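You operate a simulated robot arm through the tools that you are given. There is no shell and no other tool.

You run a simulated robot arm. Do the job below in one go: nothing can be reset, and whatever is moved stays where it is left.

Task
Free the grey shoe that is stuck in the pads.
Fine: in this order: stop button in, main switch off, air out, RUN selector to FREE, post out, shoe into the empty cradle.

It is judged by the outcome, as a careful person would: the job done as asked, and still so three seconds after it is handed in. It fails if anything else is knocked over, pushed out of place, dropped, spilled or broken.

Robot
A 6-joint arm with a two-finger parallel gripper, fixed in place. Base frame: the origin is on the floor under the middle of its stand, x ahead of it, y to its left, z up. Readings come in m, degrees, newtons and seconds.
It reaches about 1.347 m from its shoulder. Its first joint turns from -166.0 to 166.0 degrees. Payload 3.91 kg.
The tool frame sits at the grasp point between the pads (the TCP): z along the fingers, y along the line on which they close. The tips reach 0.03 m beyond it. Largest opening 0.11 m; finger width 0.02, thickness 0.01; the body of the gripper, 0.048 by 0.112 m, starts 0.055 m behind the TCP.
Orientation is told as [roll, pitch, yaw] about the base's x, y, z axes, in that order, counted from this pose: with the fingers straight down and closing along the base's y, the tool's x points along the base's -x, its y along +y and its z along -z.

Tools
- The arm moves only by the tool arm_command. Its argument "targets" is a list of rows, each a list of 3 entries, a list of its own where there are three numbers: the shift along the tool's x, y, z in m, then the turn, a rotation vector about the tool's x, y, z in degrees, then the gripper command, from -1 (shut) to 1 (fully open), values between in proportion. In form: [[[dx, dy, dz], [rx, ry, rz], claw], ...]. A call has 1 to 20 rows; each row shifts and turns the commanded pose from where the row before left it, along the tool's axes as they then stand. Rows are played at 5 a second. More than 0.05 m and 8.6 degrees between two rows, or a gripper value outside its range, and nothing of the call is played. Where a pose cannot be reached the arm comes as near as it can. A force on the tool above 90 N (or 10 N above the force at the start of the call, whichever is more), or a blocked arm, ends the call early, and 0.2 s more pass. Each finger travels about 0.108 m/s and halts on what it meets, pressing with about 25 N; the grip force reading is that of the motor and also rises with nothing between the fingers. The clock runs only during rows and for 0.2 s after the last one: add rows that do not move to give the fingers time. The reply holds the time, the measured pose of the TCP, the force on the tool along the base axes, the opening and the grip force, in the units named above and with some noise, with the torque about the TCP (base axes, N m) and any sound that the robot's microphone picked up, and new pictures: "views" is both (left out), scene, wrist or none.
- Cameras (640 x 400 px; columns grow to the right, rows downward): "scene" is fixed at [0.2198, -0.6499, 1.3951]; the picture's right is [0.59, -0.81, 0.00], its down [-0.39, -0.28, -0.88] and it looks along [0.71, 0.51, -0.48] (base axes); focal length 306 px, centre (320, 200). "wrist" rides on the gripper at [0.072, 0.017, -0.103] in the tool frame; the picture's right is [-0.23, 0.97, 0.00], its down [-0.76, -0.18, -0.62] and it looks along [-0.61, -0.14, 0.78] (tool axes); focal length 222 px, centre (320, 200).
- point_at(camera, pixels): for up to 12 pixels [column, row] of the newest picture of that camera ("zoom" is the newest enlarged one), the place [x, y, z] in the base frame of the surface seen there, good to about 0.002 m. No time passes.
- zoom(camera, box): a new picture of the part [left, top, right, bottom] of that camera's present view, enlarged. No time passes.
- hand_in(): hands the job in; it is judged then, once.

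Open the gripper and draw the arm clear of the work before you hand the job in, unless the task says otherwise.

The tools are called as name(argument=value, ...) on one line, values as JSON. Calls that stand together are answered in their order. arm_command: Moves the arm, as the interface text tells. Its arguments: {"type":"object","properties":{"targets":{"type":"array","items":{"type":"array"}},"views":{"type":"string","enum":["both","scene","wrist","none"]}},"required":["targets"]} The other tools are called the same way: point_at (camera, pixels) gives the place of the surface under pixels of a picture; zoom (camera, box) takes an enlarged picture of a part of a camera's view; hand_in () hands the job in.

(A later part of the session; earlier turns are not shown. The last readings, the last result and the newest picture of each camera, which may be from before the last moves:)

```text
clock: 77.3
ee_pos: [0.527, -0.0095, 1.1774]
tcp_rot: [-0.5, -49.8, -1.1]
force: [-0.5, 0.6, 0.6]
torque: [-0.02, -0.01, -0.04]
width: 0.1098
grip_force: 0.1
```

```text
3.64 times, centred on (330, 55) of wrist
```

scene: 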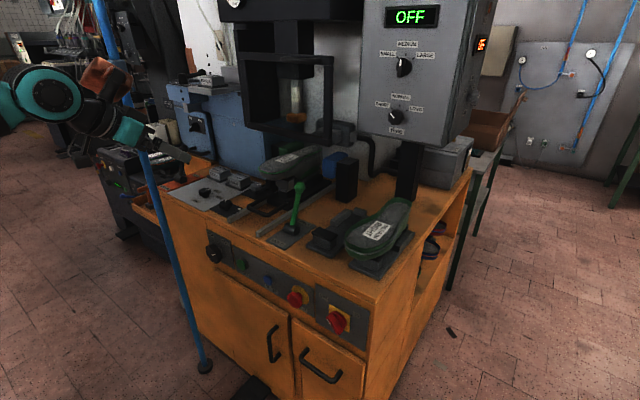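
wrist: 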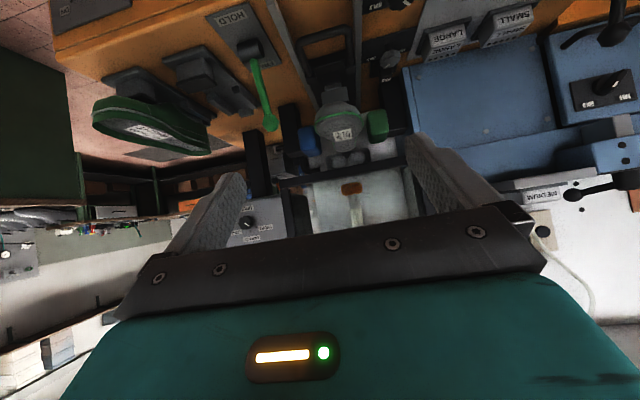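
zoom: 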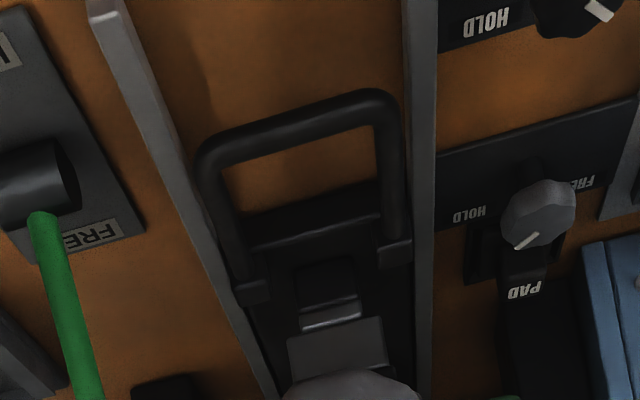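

The toe front is at x ≈0.813, the handle bar at (0.777, z 0.896) with bench below at 0.862, so a closed finger can hook behind the bar at a 45° tilt. I go down the 45° line to a point 12 cm short of the hook position.

arm_command(targets=[[[0, 0.0075, 0], [0.4, 4.8, 0.9], -1], [[0, 0, 0.045], [0, 0, 0], -1], [[0, 0, 0.045], [0, 0, 0], -1], [[0, 0, 0.045], [0, 0, 0], -1], [[0, 0, 0.045], [0, 0, 0], -1], [[0, 0, 0.045], [0, 0, 0], -1], [[0, 0, 0.044], [0, 0, 0], -1], [[0, 0, 0], [0, 0, 0], -1]])

zoom(camera="scene", box=[170, 120, 350, 250])

```text
clock: 79.1
ee_pos: [0.7199, -0.0077, 0.984]
tcp_rot: [0.1, -45.0, -2.4]
force: [0.1, 0.5, 0.1]
torque: [0.0, -0.01, 0.02]
width: 0.0001
grip_force: 24.8
```

scene: 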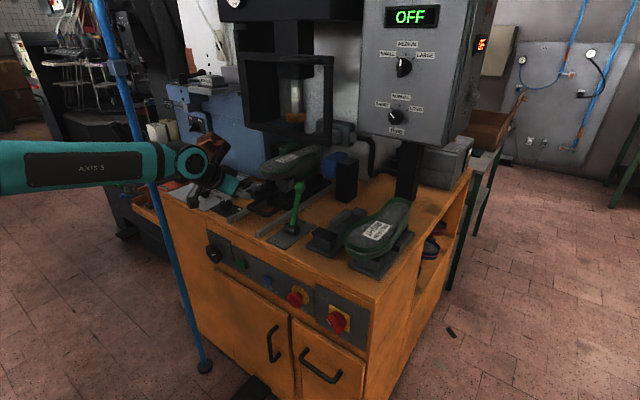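
wrist: 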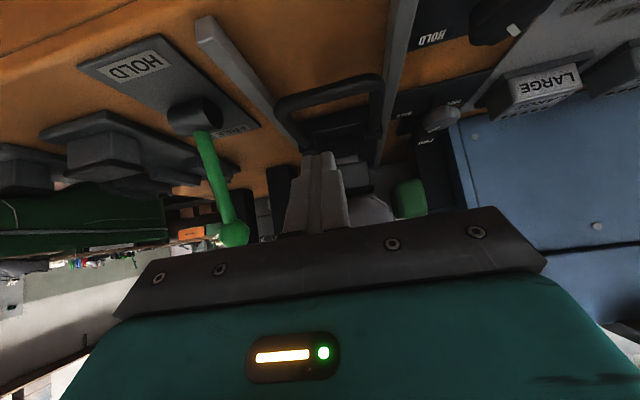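

```text
3.08 times, centred on (260, 185) of scene
```

zoom: 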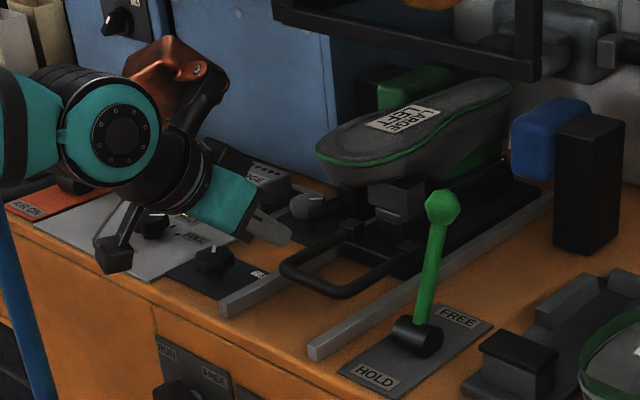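

The gripper is right on the 45° line (x+z matches), 6 mm to the right of centre. I correct y and heading, then go in so that the closed tip drops behind the bar.

arm_command(targets=[[[0, 0.0055, 0], [-1.7, 0, -1.7], -1], [[0, 0, 0.02], [0, 0, 0], -1], [[0, 0, 0.02], [0, 0, 0], -1], [[0, 0, 0.02], [0, 0, 0], -1], [[0, 0, 0.02], [0, 0, 0], -1], [[0, 0, 0.015], [0, 0, 0], -1], [[0, 0, 0], [0, 0, 0], -1]])

zoom(camera="scene", box=[190, 130, 330, 230])

zoom(camera="wrist", box=[220, 60, 440, 230])

```text
clock: 80.7
ee_pos: [0.7863, -0.0026, 0.9188]
tcp_rot: [0.1, -44.9, 0.0]
force: [0.2, 0.9, 0.3]
torque: [0.01, 0.01, 0.0]
width: 0.0
grip_force: 25.0
```

scene: 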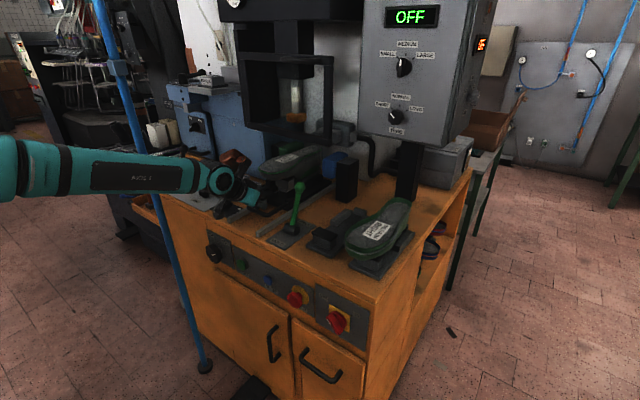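
wrist: 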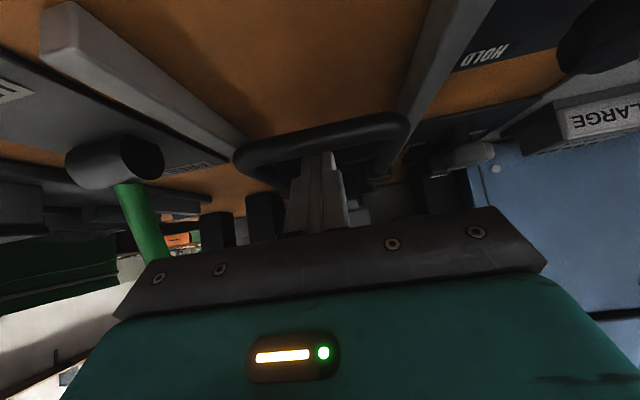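

```text
4.00 times, centred on (260, 180) of scene
```

zoom: 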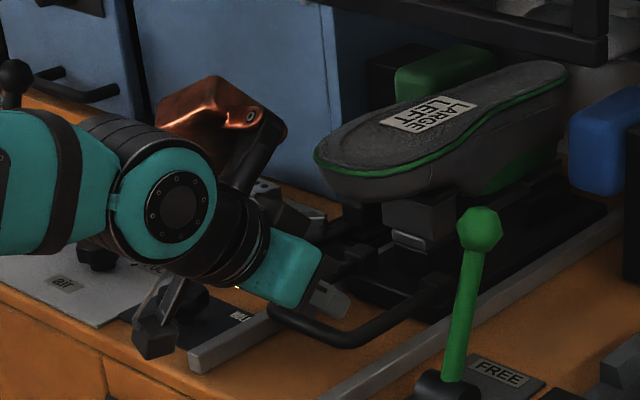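

```text
2.35 times, centred on (330, 145) of wrist
```

zoom: 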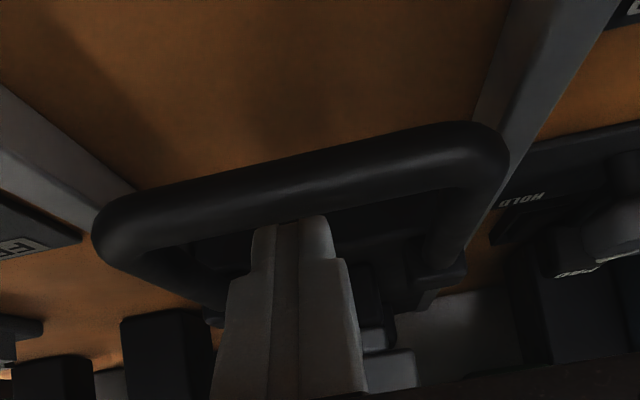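

The tip (320,155) is going in behind the bar as planned, no contact yet. I go 2 cm deeper, then pull gently in −x.

arm_command(targets=[[[0, 0, 0.01], [0, 0, 0], -1], [[0, 0, 0.01], [0, 0, 0], -1], [[0.0071, 0, -0.0071], [0, 0, 0], -1], [[0.0071, 0, -0.0071], [0, 0, 0], -1], [[0.0071, 0, -0.0071], [0, 0, 0], -1], [[0, 0, 0], [0, 0, 0], -1]])

zoom(camera="scene", box=[190, 130, 330, 230])

```text
clock: 82.1
ee_pos: [0.7696, -0.0029, 0.9053]
tcp_rot: [0.1, -44.8, 0.0]
force: [0.3, -0.4, -0.8]
torque: [0.02, -0.03, -0.01]
width: 0.0002
grip_force: 25.2
```

scene: 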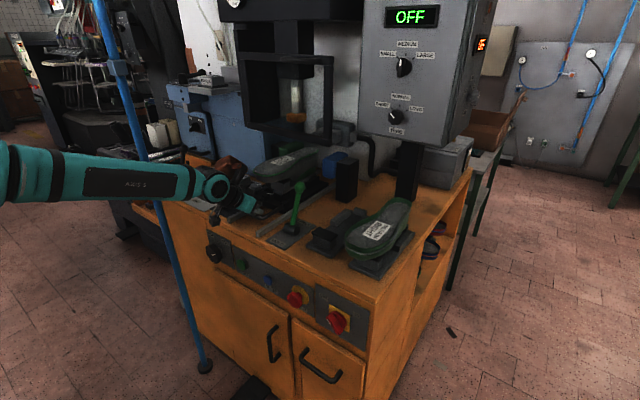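
wrist: 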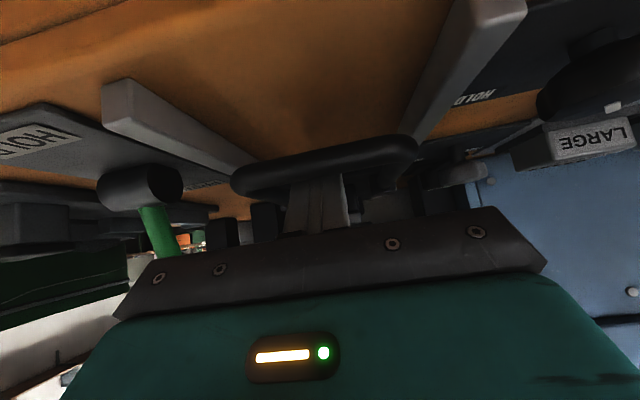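

```text
4.00 times, centred on (260, 180) of scene
```

zoom: 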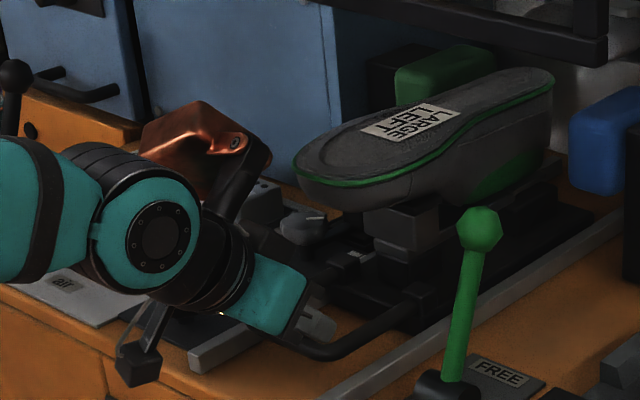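

The post slides with the handle at almost no force; the shoe has moved with it. I continue pulling slowly.

arm_command(targets=[[[0.0078, 0, -0.0078], [0, 0, 0], -1], [[0.0078, 0, -0.0078], [0, 0, 0], -1], [[0.0078, 0, -0.0078], [0, 0, 0], -1], [[0.0078, 0, -0.0078], [0, 0, 0], -1], [[0.0078, 0, -0.0078], [0, 0, 0], -1], [[0.0078, 0, -0.0078], [0, 0, 0], -1], [[0, 0, 0], [0, 0, 0], -1]])

zoom(camera="scene", box=[190, 130, 330, 230])

```text
clock: 83.7
ee_pos: [0.704, -0.0046, 0.9054]
tcp_rot: [0.1, -44.9, -0.1]
force: [0.4, -0.2, -0.6]
torque: [0.02, 0.0, 0.0]
width: 0.0002
grip_force: 24.8
```

scene: 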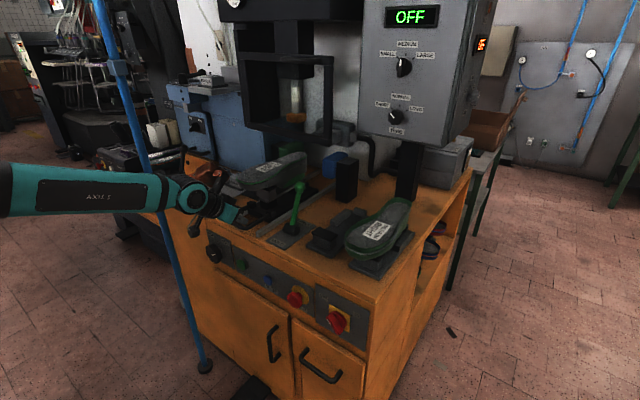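
wrist: 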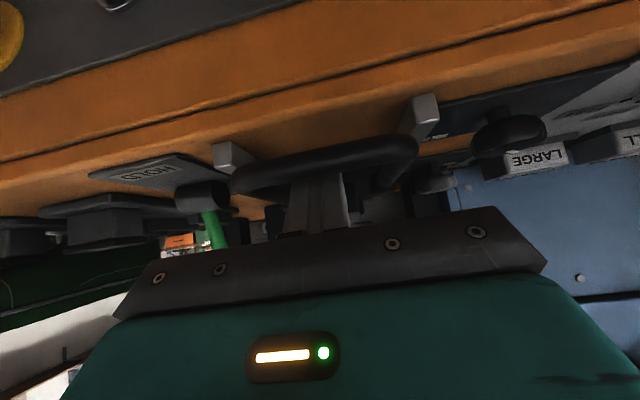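

```text
4.00 times, centred on (260, 180) of scene
```

zoom: 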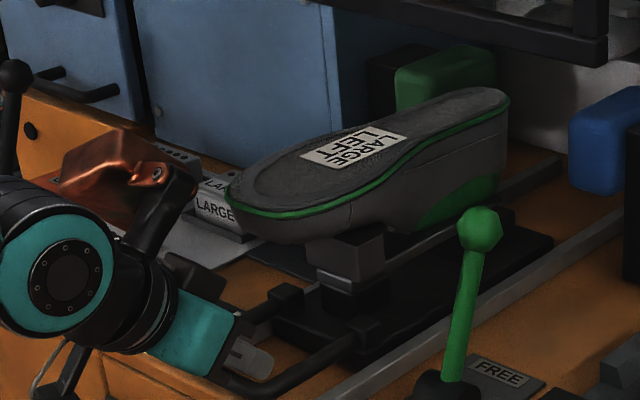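

Post has come out about 8 cm, still with no force. I continue in small steps until it reaches its stop.

arm_command(targets=[[[0.0078, 0, -0.0078], [0, 0, 0], -1], [[0.0078, 0, -0.0078], [0, 0, 0], -1], [[0.0078, 0, -0.0078], [0, 0, 0], -1], [[0.0078, 0, -0.0078], [0, 0, 0], -1], [[0.0078, 0, -0.0078], [0, 0, 0], -1], [[0, 0, 0], [0, 0, 0], -1]])

zoom(camera="scene", box=[170, 130, 330, 240])

```text
clock: 85.1
ee_pos: [0.6478, -0.003, 0.9056]
tcp_rot: [0.1, -44.8, 0.0]
force: [-0.1, 0.1, -0.2]
torque: [0.01, -0.05, -0.02]
width: 0.0
grip_force: 25.2
```

scene: 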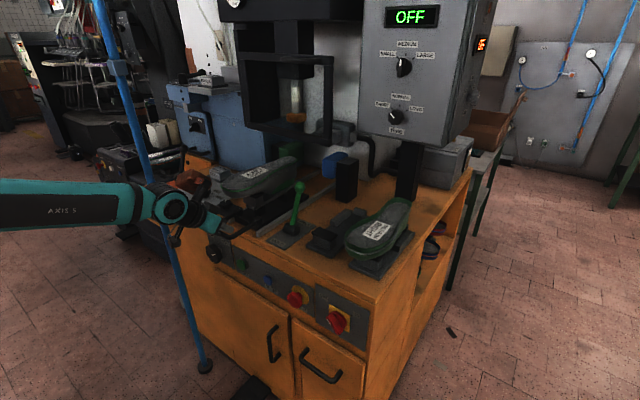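
wrist: 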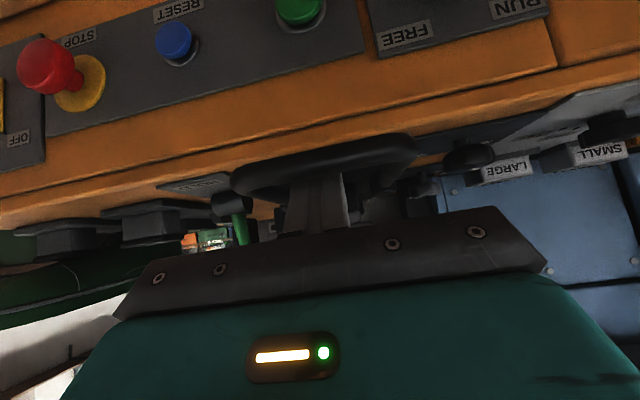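

```text
3.64 times, centred on (250, 185) of scene
```

zoom: 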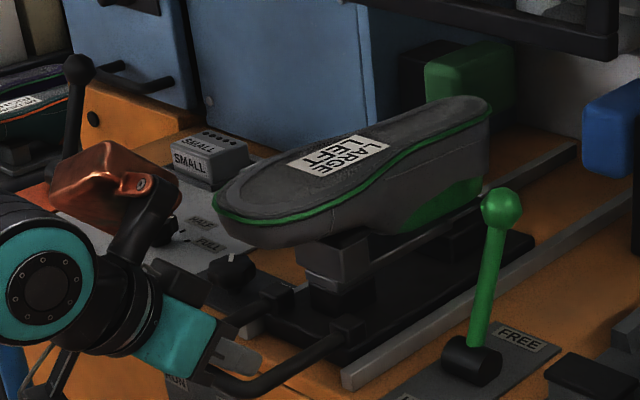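

The bar is now at about x 0.63 with the post in front of the guard. I check where the slide plate's edge is relative to the rail ends before pulling any further.

point_at(camera="scene", pixels=[[260, 224], [256, 218], [252, 214], [270, 219], [266, 226], [255, 235], [264, 208], [237, 205], [300, 197], [285, 212], [236, 183], [295, 163]])

zoom(camera="scene", box=[220, 180, 300, 240])

```text
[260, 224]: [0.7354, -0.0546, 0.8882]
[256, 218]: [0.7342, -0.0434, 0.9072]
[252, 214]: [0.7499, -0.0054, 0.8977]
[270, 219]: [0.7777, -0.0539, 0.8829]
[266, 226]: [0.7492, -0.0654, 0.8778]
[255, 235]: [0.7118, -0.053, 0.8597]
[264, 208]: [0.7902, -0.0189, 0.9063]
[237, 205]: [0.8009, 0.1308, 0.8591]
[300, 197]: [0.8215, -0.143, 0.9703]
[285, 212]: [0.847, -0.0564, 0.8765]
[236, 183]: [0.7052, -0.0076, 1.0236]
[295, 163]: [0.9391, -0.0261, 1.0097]
```

```text
6.67 times, centred on (260, 210) of scene
```

zoom: 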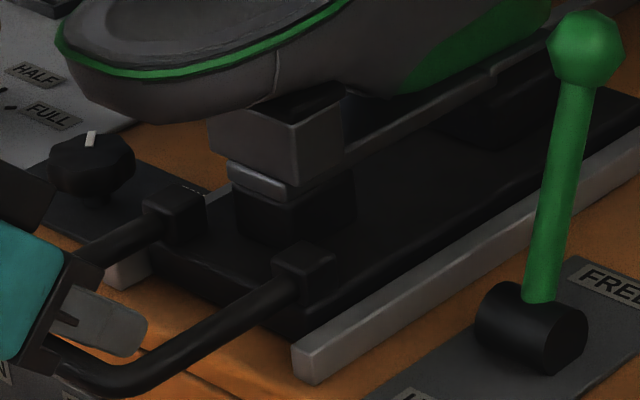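

The slide plate's front edge is at about x 0.735, just short of the rail ends (0.715). I pull a further 1.5 cm in small steps, watching for the stop.

arm_command(targets=[[[0.0035, 0, -0.0035], [0, 0, 0], -1], [[0.0035, 0, -0.0035], [0, 0, 0], -1], [[0.0035, 0, -0.0035], [0, 0, 0], -1], [[0, 0, 0], [0, 0, 0], -1]])

point_at(camera="scene", pixels=[[260, 224], [256, 220], [254, 220], [252, 222], [258, 226], [234, 183], [266, 226]])

zoom(camera="scene", box=[220, 180, 300, 240])

```text
clock: 86.1
ee_pos: [0.6318, -0.0031, 0.9056]
tcp_rot: [0.1, -44.9, 0.0]
force: [0.4, 0.3, 0.2]
torque: [0.0, 0.0, 0.04]
width: 0.0001
grip_force: 24.4
```

scene: 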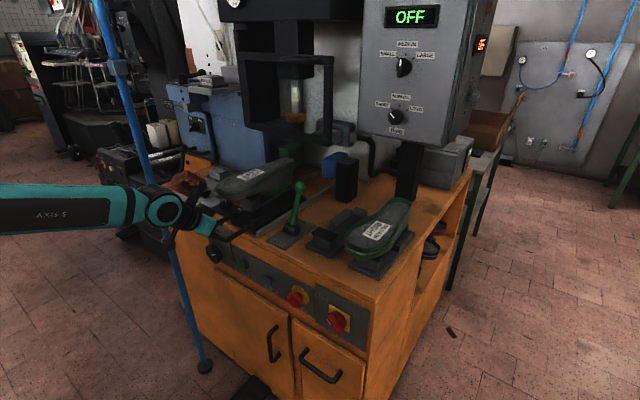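
wrist: 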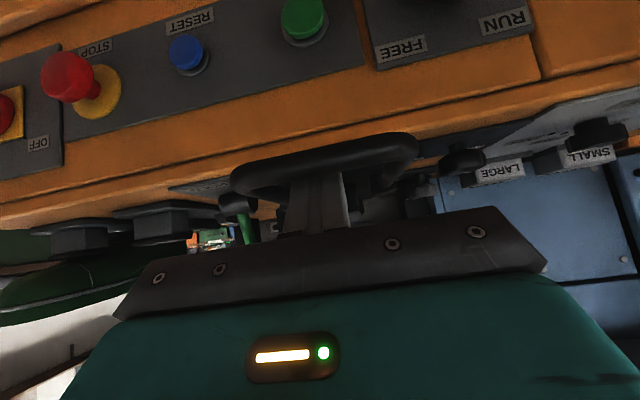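

```text
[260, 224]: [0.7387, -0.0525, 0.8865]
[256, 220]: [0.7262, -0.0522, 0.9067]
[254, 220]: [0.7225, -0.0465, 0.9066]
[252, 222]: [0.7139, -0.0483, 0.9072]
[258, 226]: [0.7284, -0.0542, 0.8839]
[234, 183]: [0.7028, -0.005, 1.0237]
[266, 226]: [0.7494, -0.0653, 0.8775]
```

```text
6.67 times, centred on (260, 210) of scene
```

zoom: 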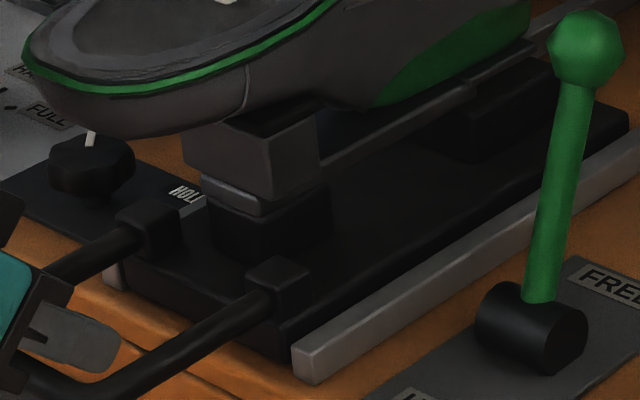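

Nearly flush with the rail ends and still no stop. I try up to 3 cm more in small steps; the plate is long, so this remains stable.

arm_command(targets=[[[0.0042, 0, -0.0042], [0, 0, 0], -1], [[0.0042, 0, -0.0042], [0, 0, 0], -1], [[0.0042, 0, -0.0042], [0, 0, 0], -1], [[0.0042, 0, -0.0042], [0, 0, 0], -1], [[0.0042, 0, -0.0042], [0, 0, 0], -1], [[0, 0, 0], [0, 0, 0], -1]])

zoom(camera="scene", box=[200, 150, 320, 240])

```text
clock: 86.8
ee_pos: [0.6244, -0.0035, 0.9117]
tcp_rot: [0.1, -45.6, 0.0]
force: [11.1, -0.2, 6.3]
torque: [0.01, -0.11, 0.06]
width: 0.0
grip_force: 25.1
stopped in row 3: the force on the tool passed its limit at 94 N (the readings are from after the stop); the commanded pose is now the measured one
```

scene: 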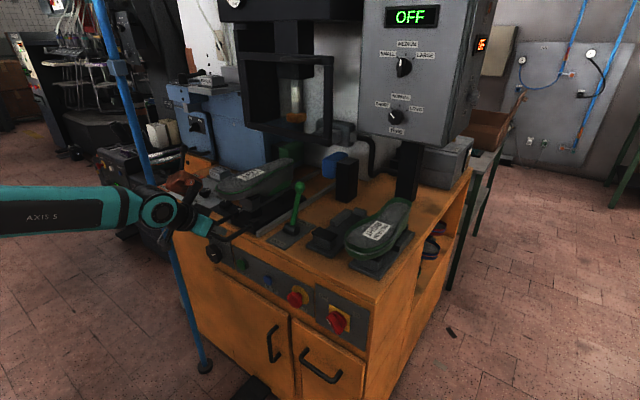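
wrist: 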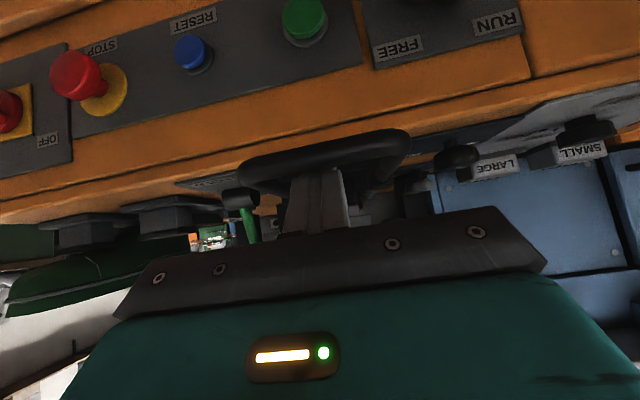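

```text
4.44 times, centred on (260, 195) of scene
```

zoom: 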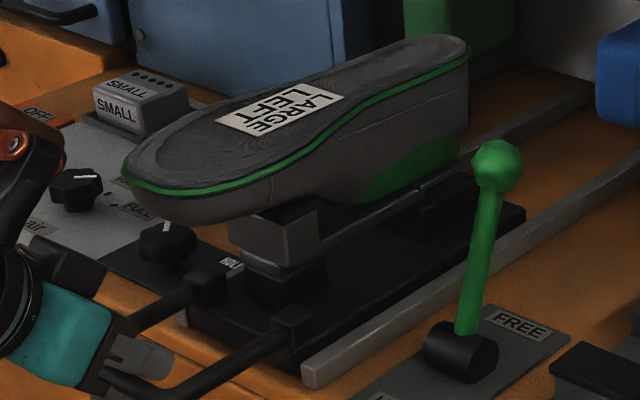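

The post hit its end stop (force 94 N), so it is fully out. I ease off the bar and withdraw the finger back up along its axis.

arm_command(targets=[[[-0.0035, 0, 0.0035], [0, 0, 0], -1], [[0, 0, -0.015], [0, 0, 0], -1], [[0, 0, -0.02], [0, 0, 0], -1], [[0, 0, -0.03], [0, 0, 0], -1], [[0, 0, -0.035], [0, 0, 0], -1], [[-0.03, 0, -0.03], [0, 0, 0], -1], [[-0.03, 0, -0.03], [0, 0, 0], -1], [[-0.03, 0, -0.03], [0, 0, 0], 0], [[-0.03, 0, -0.03], [0, 0, 0], 1], [[0, 0, 0], [0, 0, 0], 1], [[0, 0, 0], [0, 0, 0], 1]])

zoom(camera="scene", box=[200, 140, 360, 250])

zoom(camera="wrist", box=[220, 20, 420, 200])

```text
clock: 89.2
ee_pos: [0.5561, -0.0033, 1.1501]
tcp_rot: [0.1, -45.7, 0.0]
force: [0.0, -0.5, 0.0]
torque: [0.05, -0.01, -0.01]
width: 0.1098
grip_force: 0.1
```

scene: 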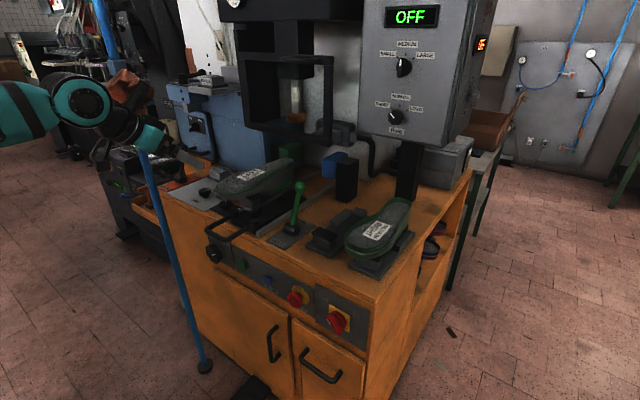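
wrist: 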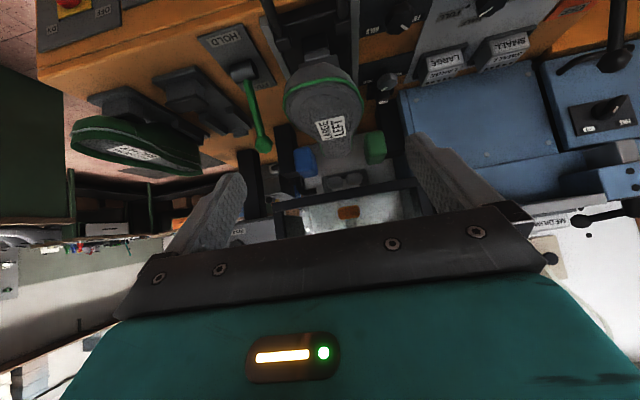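

```text
3.64 times, centred on (280, 195) of scene
```

zoom: 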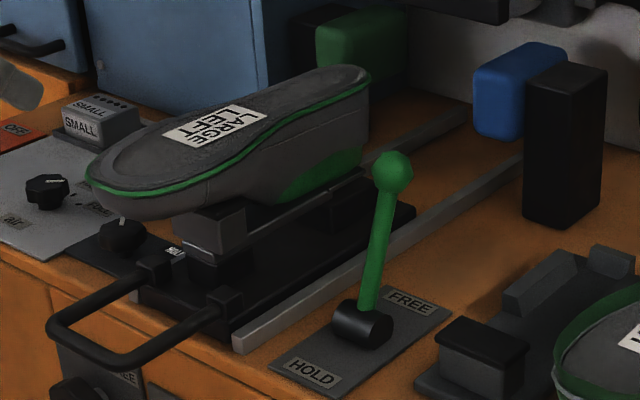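

```text
2.22 times, centred on (320, 110) of wrist
```

zoom: 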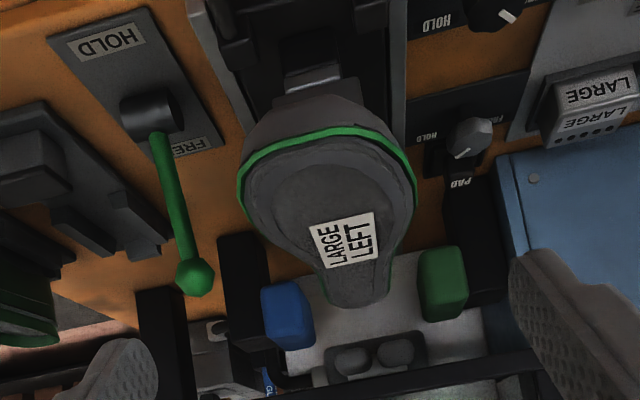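

The post stands fully out with the shoe on it. I measure the shoe's outline, its sides and the supports, to choose a grip.

point_at(camera="wrist", pixels=[[320, 64], [322, 80], [286, 105], [360, 105], [304, 125], [356, 125], [318, 140], [354, 137], [338, 154], [322, 148], [350, 148], [333, 125]])

point_at(camera="scene", pixels=[[228, 190], [240, 198], [255, 197], [270, 190], [280, 180], [291, 165], [285, 158], [262, 165], [240, 175], [286, 170], [240, 203], [262, 195]])

zoom(camera="scene", box=[210, 145, 310, 225])

```text
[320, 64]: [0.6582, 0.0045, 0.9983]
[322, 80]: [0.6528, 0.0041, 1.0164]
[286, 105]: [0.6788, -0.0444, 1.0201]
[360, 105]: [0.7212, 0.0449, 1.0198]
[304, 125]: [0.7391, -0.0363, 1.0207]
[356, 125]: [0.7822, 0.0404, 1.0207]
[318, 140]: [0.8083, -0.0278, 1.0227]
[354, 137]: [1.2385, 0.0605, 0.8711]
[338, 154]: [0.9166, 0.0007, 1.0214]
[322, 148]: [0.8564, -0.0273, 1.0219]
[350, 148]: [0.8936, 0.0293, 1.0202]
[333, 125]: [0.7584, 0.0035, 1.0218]
```

```text
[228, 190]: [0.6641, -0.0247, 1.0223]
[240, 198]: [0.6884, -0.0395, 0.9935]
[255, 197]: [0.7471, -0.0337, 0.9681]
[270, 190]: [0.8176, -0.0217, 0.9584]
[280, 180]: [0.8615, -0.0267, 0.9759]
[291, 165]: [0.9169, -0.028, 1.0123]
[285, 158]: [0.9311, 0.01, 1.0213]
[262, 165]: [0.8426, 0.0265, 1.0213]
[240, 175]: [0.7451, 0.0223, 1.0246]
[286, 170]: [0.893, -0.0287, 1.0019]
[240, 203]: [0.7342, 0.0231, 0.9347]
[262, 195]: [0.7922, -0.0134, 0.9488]
```

```text
5.00 times, centred on (260, 185) of scene
```

zoom: 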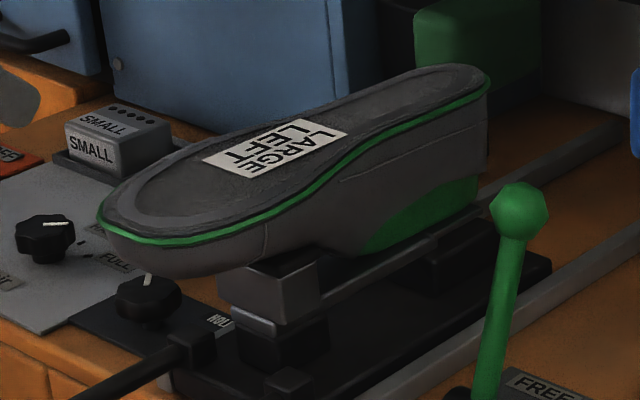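

The shoe lies sole-up: toe x 0.65, heel x 0.93, waist ≈6–7 cm wide, top z 1.022. Before gripping I look closely at the empty cradle and the occupied one beside it, by moving over to y ≈ −0.27.

arm_command(targets=[[[-0.015, -0.045, -0.015], [0, 0, 0], 1], [[-0.015, -0.045, -0.015], [0, 0, 0], 1], [[0, -0.045, 0], [0, 0, 0], 1], [[0, -0.045, 0], [0, 0, 0], 1], [[0, -0.045, 0], [0, 0, 0], 1], [[0, -0.045, 0], [0, 0, 0], 1], [[0, 0, 0], [0, 0, 0], 1]])

zoom(camera="wrist", box=[230, 20, 430, 180])

```text
clock: 90.8
ee_pos: [0.5539, -0.2733, 1.1923]
tcp_rot: [0.1, -45.6, -0.1]
force: [-0.8, 0.2, -0.7]
torque: [-0.01, -0.02, 0.02]
width: 0.1103
grip_force: 0.1
```

scene: 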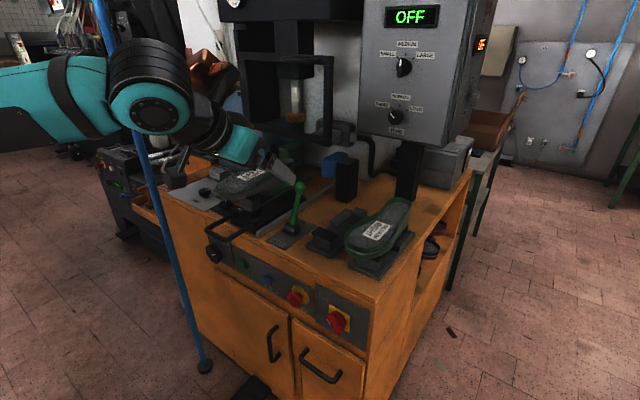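
wrist: 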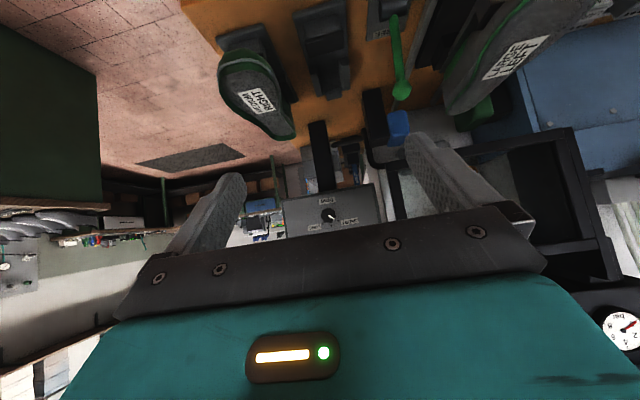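

```text
2.50 times, centred on (330, 100) of wrist
```

zoom: 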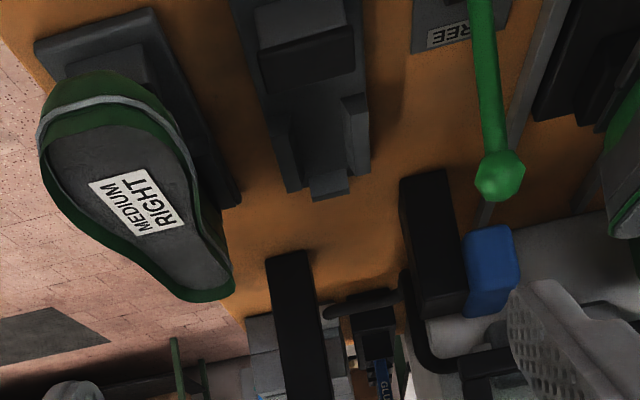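

The empty cradle shows a front block, two rear side walls and a back stop. I measure these and the neighbouring shoe for reference.

point_at(camera="zoom", pixels=[[265, 58], [350, 32], [270, 85], [350, 68], [308, 60], [282, 115], [290, 190], [345, 100], [360, 165], [330, 183], [315, 140], [300, 110]])

point_at(camera="zoom", pixels=[[275, 120], [352, 110], [347, 178], [318, 190], [245, 30], [372, 155], [95, 105], [45, 150], [180, 150], [215, 295], [200, 230], [235, 270]])

zoom(camera="wrist", box=[280, 0, 380, 110])

```text
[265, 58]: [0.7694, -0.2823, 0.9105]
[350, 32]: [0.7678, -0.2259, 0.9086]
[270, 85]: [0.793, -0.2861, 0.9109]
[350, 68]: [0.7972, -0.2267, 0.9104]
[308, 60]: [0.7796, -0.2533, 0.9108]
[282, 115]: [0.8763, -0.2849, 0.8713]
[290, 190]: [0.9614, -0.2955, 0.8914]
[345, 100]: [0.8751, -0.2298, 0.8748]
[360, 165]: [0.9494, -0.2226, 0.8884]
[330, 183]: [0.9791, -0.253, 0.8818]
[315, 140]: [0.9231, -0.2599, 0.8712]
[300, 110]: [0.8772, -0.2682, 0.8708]
```

```text
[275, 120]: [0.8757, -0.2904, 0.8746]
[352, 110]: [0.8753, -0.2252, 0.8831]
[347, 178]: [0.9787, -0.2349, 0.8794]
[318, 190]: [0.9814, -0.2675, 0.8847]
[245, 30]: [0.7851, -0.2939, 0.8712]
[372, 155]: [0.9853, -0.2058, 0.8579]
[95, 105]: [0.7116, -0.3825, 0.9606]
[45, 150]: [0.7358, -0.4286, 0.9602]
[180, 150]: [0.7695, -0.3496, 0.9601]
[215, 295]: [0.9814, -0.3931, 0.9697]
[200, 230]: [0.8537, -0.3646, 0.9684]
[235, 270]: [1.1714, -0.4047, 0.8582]
```

```text
3.64 times, centred on (330, 55) of wrist
```

zoom: 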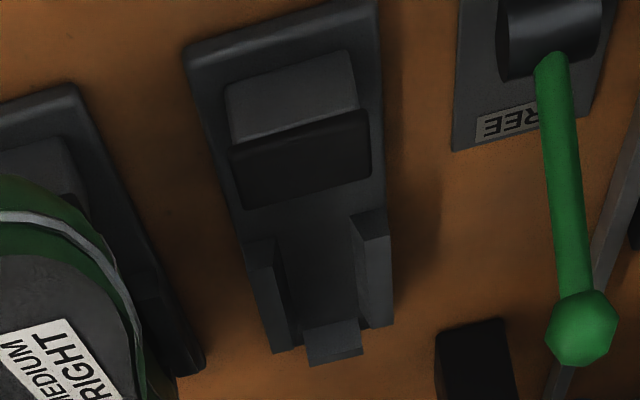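

Cradle: front block top z 0.911 (x 0.76–0.797), side walls inner gap y −0.285…−0.230 (x 0.875–0.965), back stop at x ≈0.975. Now I zoom on the stuck shoe's heel to learn its depth and lower shape.

zoom(camera="scene", box=[245, 145, 315, 205])

zoom(camera="scene", box=[335, 190, 430, 285])

point_at(camera="scene", pixels=[[290, 157], [291, 165], [291, 172], [290, 178], [284, 182], [277, 187], [270, 192], [262, 192], [292, 182], [258, 200], [245, 205], [252, 204]])

point_at(camera="scene", pixels=[[408, 210], [405, 220], [402, 228], [400, 235], [395, 240], [390, 250], [380, 258], [370, 262], [410, 232], [408, 240], [395, 255], [360, 255]])

```text
6.67 times, centred on (280, 175) of scene
```

zoom: 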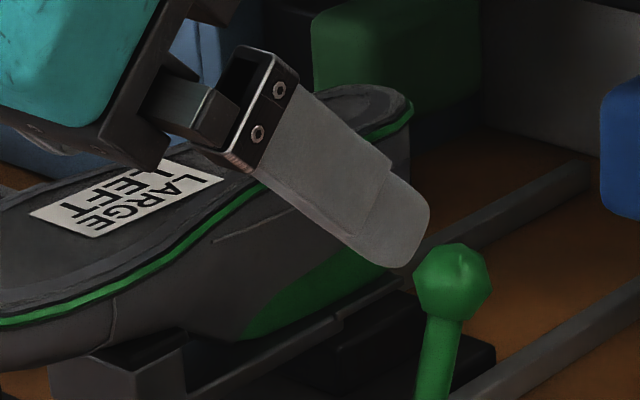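

```text
4.21 times, centred on (382, 238) of scene
```

zoom: 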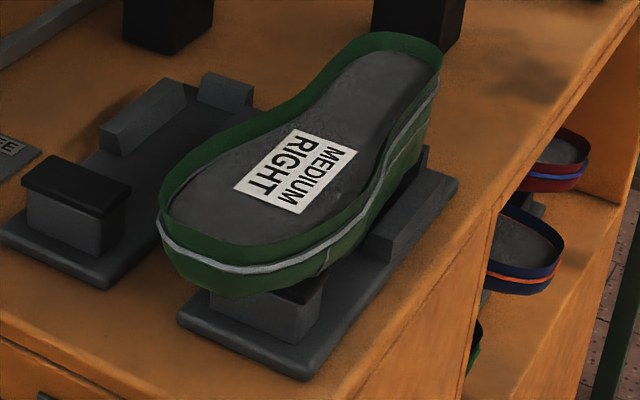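

```text
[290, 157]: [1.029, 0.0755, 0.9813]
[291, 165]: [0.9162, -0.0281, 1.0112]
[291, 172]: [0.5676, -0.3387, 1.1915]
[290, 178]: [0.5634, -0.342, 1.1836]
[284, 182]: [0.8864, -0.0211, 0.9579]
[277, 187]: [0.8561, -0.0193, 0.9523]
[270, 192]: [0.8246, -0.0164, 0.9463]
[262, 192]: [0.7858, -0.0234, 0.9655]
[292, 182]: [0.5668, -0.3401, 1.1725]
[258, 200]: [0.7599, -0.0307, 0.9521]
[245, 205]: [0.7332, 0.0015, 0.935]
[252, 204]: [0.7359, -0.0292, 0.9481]
```

```text
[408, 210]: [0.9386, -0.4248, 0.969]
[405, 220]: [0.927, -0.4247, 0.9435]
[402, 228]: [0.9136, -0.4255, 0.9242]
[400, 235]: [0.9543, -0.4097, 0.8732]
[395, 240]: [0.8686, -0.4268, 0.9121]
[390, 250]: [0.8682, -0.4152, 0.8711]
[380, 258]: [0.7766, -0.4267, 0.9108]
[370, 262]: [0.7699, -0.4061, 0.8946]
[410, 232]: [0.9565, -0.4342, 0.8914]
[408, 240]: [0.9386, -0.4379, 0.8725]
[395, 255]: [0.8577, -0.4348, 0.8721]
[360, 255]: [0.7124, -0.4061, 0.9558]
```

The heel is about 3 cm deeper than the forefoot, matching the cradle's shape (block 0.911, base 0.871), so shifting the shoe by about (+0.035, −0.257) and down 0.055 should seat it. I check the guard and cabinet limits, then go back over the shoe with a 20° tilt.

point_at(camera="scene", pixels=[[362, 60], [375, 140], [400, 150], [440, 140], [408, 175], [332, 140], [300, 138], [262, 128], [328, 60], [347, 165], [347, 190], [345, 160]])

arm_command(targets=[[[0, 0.0463, 0], [0, 0, 0], 1], [[0, 0.0463, 0], [0, 0, 0], 1], [[0, 0.0463, 0], [0, 0, 0], 1], [[0, 0.0463, 0], [0, 0, 0], 1], [[0, 0.0463, 0], [0, 0, 0], 1], [[0, 0.0463, 0], [0, 0, 0], 1], [[0, 0, 0], [0, 6.4, 0], 1], [[0, 0, 0], [0, 6.4, 0], 1], [[0, 0, 0], [0, 6.4, 0], 1], [[0, 0, 0], [0, 6.4, 0], 1], [[0, 0, 0], [0, 0, 0], 1]])

```text
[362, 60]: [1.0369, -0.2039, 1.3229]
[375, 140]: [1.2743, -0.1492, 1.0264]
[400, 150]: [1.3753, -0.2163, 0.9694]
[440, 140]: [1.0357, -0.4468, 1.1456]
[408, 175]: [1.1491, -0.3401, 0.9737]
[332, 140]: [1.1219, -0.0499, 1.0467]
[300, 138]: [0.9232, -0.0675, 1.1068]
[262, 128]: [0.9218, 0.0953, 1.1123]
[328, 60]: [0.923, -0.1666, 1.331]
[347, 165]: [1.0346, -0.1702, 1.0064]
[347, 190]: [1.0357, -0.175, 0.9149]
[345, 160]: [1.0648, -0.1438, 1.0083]
```

```text
clock: 93.2
ee_pos: [0.5552, 0.0049, 1.1928]
tcp_rot: [0.0, -19.9, 0.0]
force: [1.7, -0.3, 0.3]
torque: [0.02, 0.0, -0.02]
width: 0.1101
grip_force: 0.0
```

scene: 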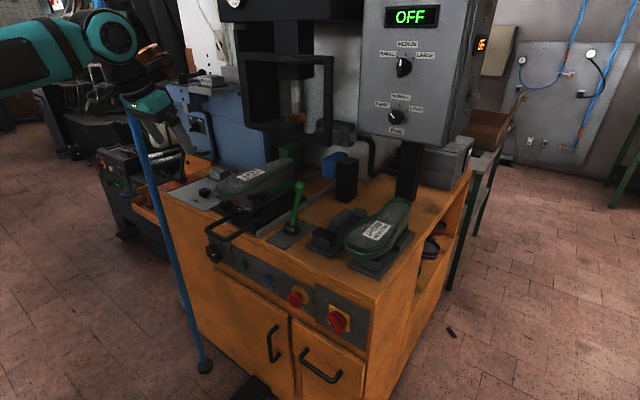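
wrist: 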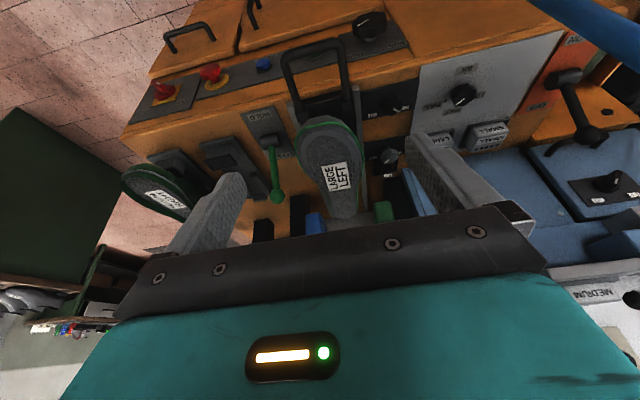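

The whole shoe is visible between the fingers. I measure its outline at several stations to choose the grip position.

zoom(camera="wrist", box=[270, 100, 400, 230])

point_at(camera="wrist", pixels=[[302, 150], [359, 150], [310, 170], [361, 170], [317, 185], [361, 185], [324, 200], [360, 200], [329, 210], [356, 210], [344, 216], [322, 122]])

```text
3.08 times, centred on (335, 165) of wrist
```

zoom: 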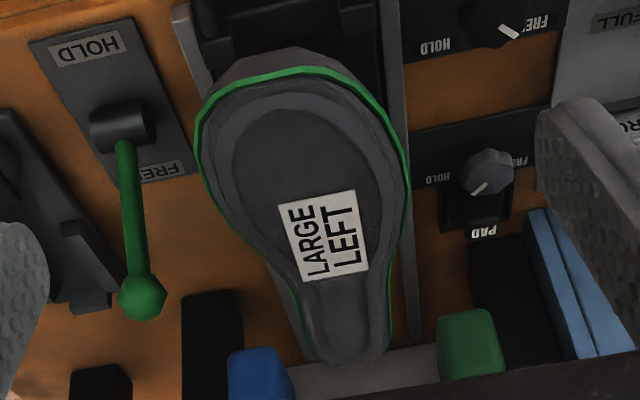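

```text
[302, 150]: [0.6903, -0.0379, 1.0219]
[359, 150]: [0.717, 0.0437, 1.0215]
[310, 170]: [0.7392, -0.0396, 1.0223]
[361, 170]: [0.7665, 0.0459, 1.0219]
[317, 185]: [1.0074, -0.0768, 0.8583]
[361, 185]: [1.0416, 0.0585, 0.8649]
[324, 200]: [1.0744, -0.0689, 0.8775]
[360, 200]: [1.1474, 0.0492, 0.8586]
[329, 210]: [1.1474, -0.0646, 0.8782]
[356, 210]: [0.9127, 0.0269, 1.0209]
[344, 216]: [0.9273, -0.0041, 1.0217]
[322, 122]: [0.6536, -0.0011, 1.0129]
```

I refine the edge points in the enlarged picture.

point_at(camera="zoom", pixels=[[204, 150], [220, 205], [250, 245], [283, 278], [298, 310], [305, 345], [405, 165], [403, 215], [397, 250], [390, 290], [387, 325], [345, 362]])

```text
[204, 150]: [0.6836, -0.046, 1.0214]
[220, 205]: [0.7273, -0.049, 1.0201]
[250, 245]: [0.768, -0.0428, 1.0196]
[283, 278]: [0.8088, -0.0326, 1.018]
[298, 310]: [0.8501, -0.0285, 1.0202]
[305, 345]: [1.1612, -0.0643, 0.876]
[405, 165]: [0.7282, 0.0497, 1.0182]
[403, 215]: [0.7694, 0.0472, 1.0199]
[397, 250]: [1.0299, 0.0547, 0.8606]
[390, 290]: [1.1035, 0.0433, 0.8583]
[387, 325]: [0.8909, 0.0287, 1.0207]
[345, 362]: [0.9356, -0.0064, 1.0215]
```

Width is about 7 cm near x 0.81 with the centre at y ≈0.003. I move above that point with the fingers wide open, keeping 5 cm above the shoe.

arm_command(targets=[[[-0.0288, -0.0003, 0.0271], [0, 0, 0], 1], [[-0.0288, -0.0003, 0.0271], [0, 0, 0], 1], [[-0.0288, -0.0003, 0.0271], [0, 0, 0], 1], [[-0.0288, -0.0003, 0.0271], [0, 0, 0], 1], [[-0.0288, -0.0003, 0.0271], [0, 0, 0], 1], [[-0.0288, -0.0003, 0.0271], [0, 0, 0], 1], [[0, 0, 0], [0, 0, 0], 1]])

zoom(camera="scene", box=[200, 90, 340, 200])

```text
clock: 94.8
ee_pos: [0.7734, 0.0034, 1.0986]
tcp_rot: [-0.1, -20.0, 0.0]
force: [-0.7, 0.6, -0.1]
torque: [0.02, 0.01, 0.01]
width: 0.1098
grip_force: 0.0
```

scene: 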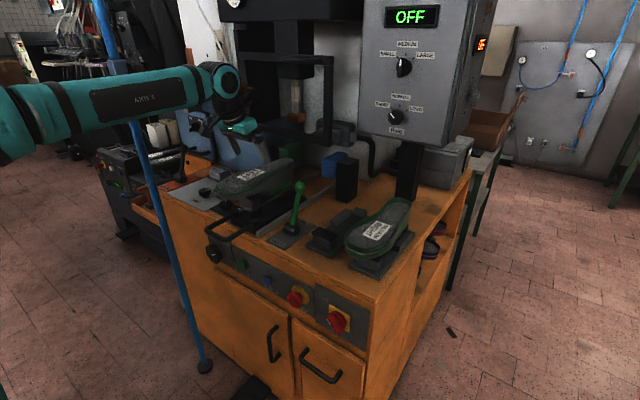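
wrist: 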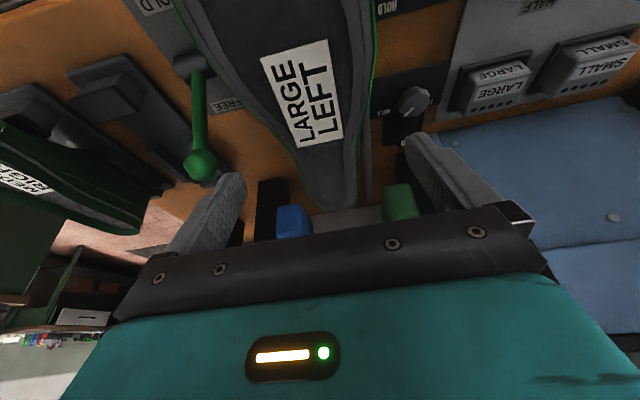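

```text
3.64 times, centred on (270, 145) of scene
```

zoom: 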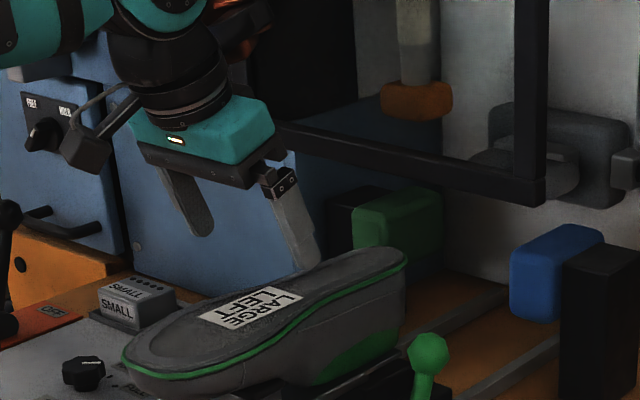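

The fingers are above the shoe's waist with clear room on both sides. I lower along the fingers by 11 cm, then close.

arm_command(targets=[[[0, 0, 0.0285], [0, 0, 0], 1], [[0, 0, 0.0285], [0, 0, 0], 1], [[0, 0, 0.0285], [0, 0, 0], 1], [[0, 0, 0.0275], [0, 0, 0], 1], [[0, 0, 0], [0, 0, 0], 1]])

zoom(camera="scene", box=[200, 110, 340, 220])

```text
clock: 96.0
ee_pos: [0.8125, 0.0029, 0.9922]
tcp_rot: [0.1, -20.1, 0.1]
force: [-0.2, -0.3, -0.1]
torque: [-0.04, -0.01, -0.01]
width: 0.1098
grip_force: 0.1
```

scene: 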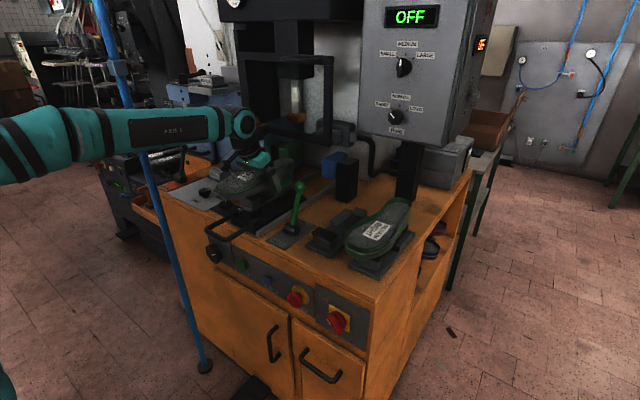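
wrist: 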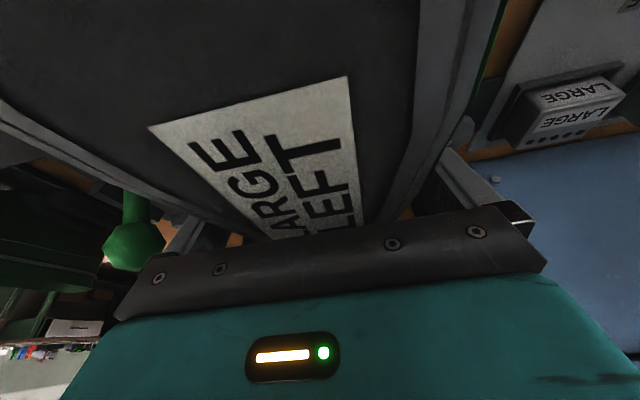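

```text
3.64 times, centred on (270, 165) of scene
```

zoom: 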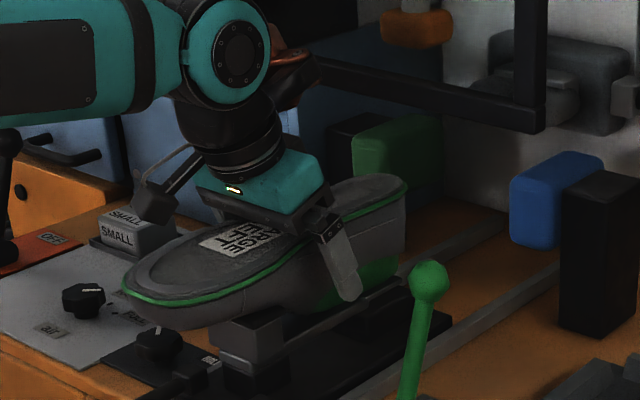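

The fingers straddle the waist with the body just above the sole. I close gently.

arm_command(targets=[[[0, 0, 0], [0, 0, 0], 0.6], [[0, 0, 0], [0, 0, 0], 0.4], [[0, 0, 0], [0, 0, 0], 0.25], [[0, 0, 0], [0, 0, 0], 0.1], [[0, 0, 0], [0, 0, 0], -0.2], [[0, 0, 0], [0, 0, 0], -1], [[0, 0, 0], [0, 0, 0], -1], [[0, 0, 0], [0, 0, 0], -1]])

zoom(camera="scene", box=[200, 110, 340, 220])

point_at(camera="scene", pixels=[[262, 125], [265, 130], [258, 132], [268, 127], [285, 131], [300, 137]])

```text
clock: 97.8
ee_pos: [0.8123, 0.0025, 0.9916]
tcp_rot: [0.0, -20.1, 0.1]
force: [0.4, 2.1, 0.2]
torque: [-0.02, 0.05, -0.02]
width: 0.0774
grip_force: 25.1
```

scene: 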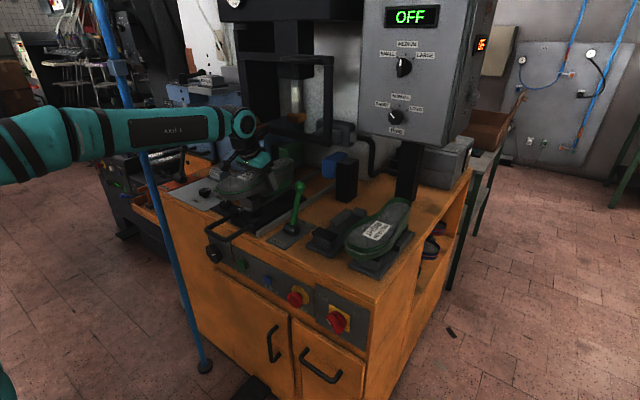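
wrist: 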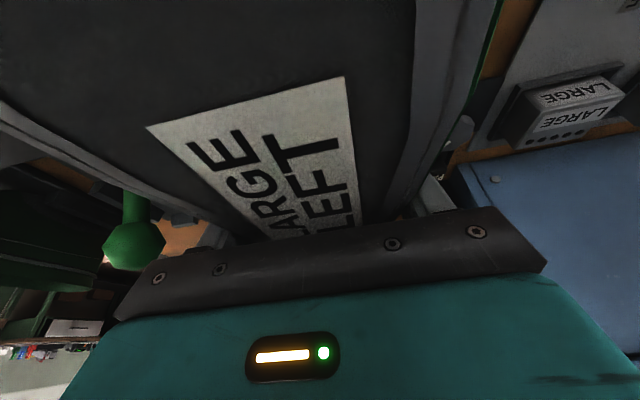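

```text
3.64 times, centred on (270, 165) of scene
```

zoom: 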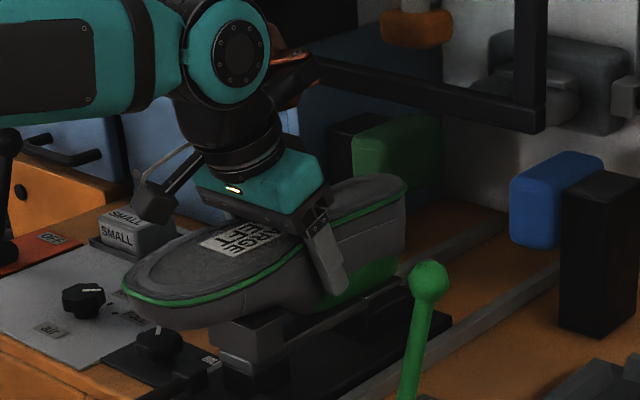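

```text
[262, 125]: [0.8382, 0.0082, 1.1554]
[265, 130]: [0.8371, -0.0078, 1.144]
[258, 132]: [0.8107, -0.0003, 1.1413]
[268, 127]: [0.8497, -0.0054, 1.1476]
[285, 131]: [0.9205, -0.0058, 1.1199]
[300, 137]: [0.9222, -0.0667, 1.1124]
```

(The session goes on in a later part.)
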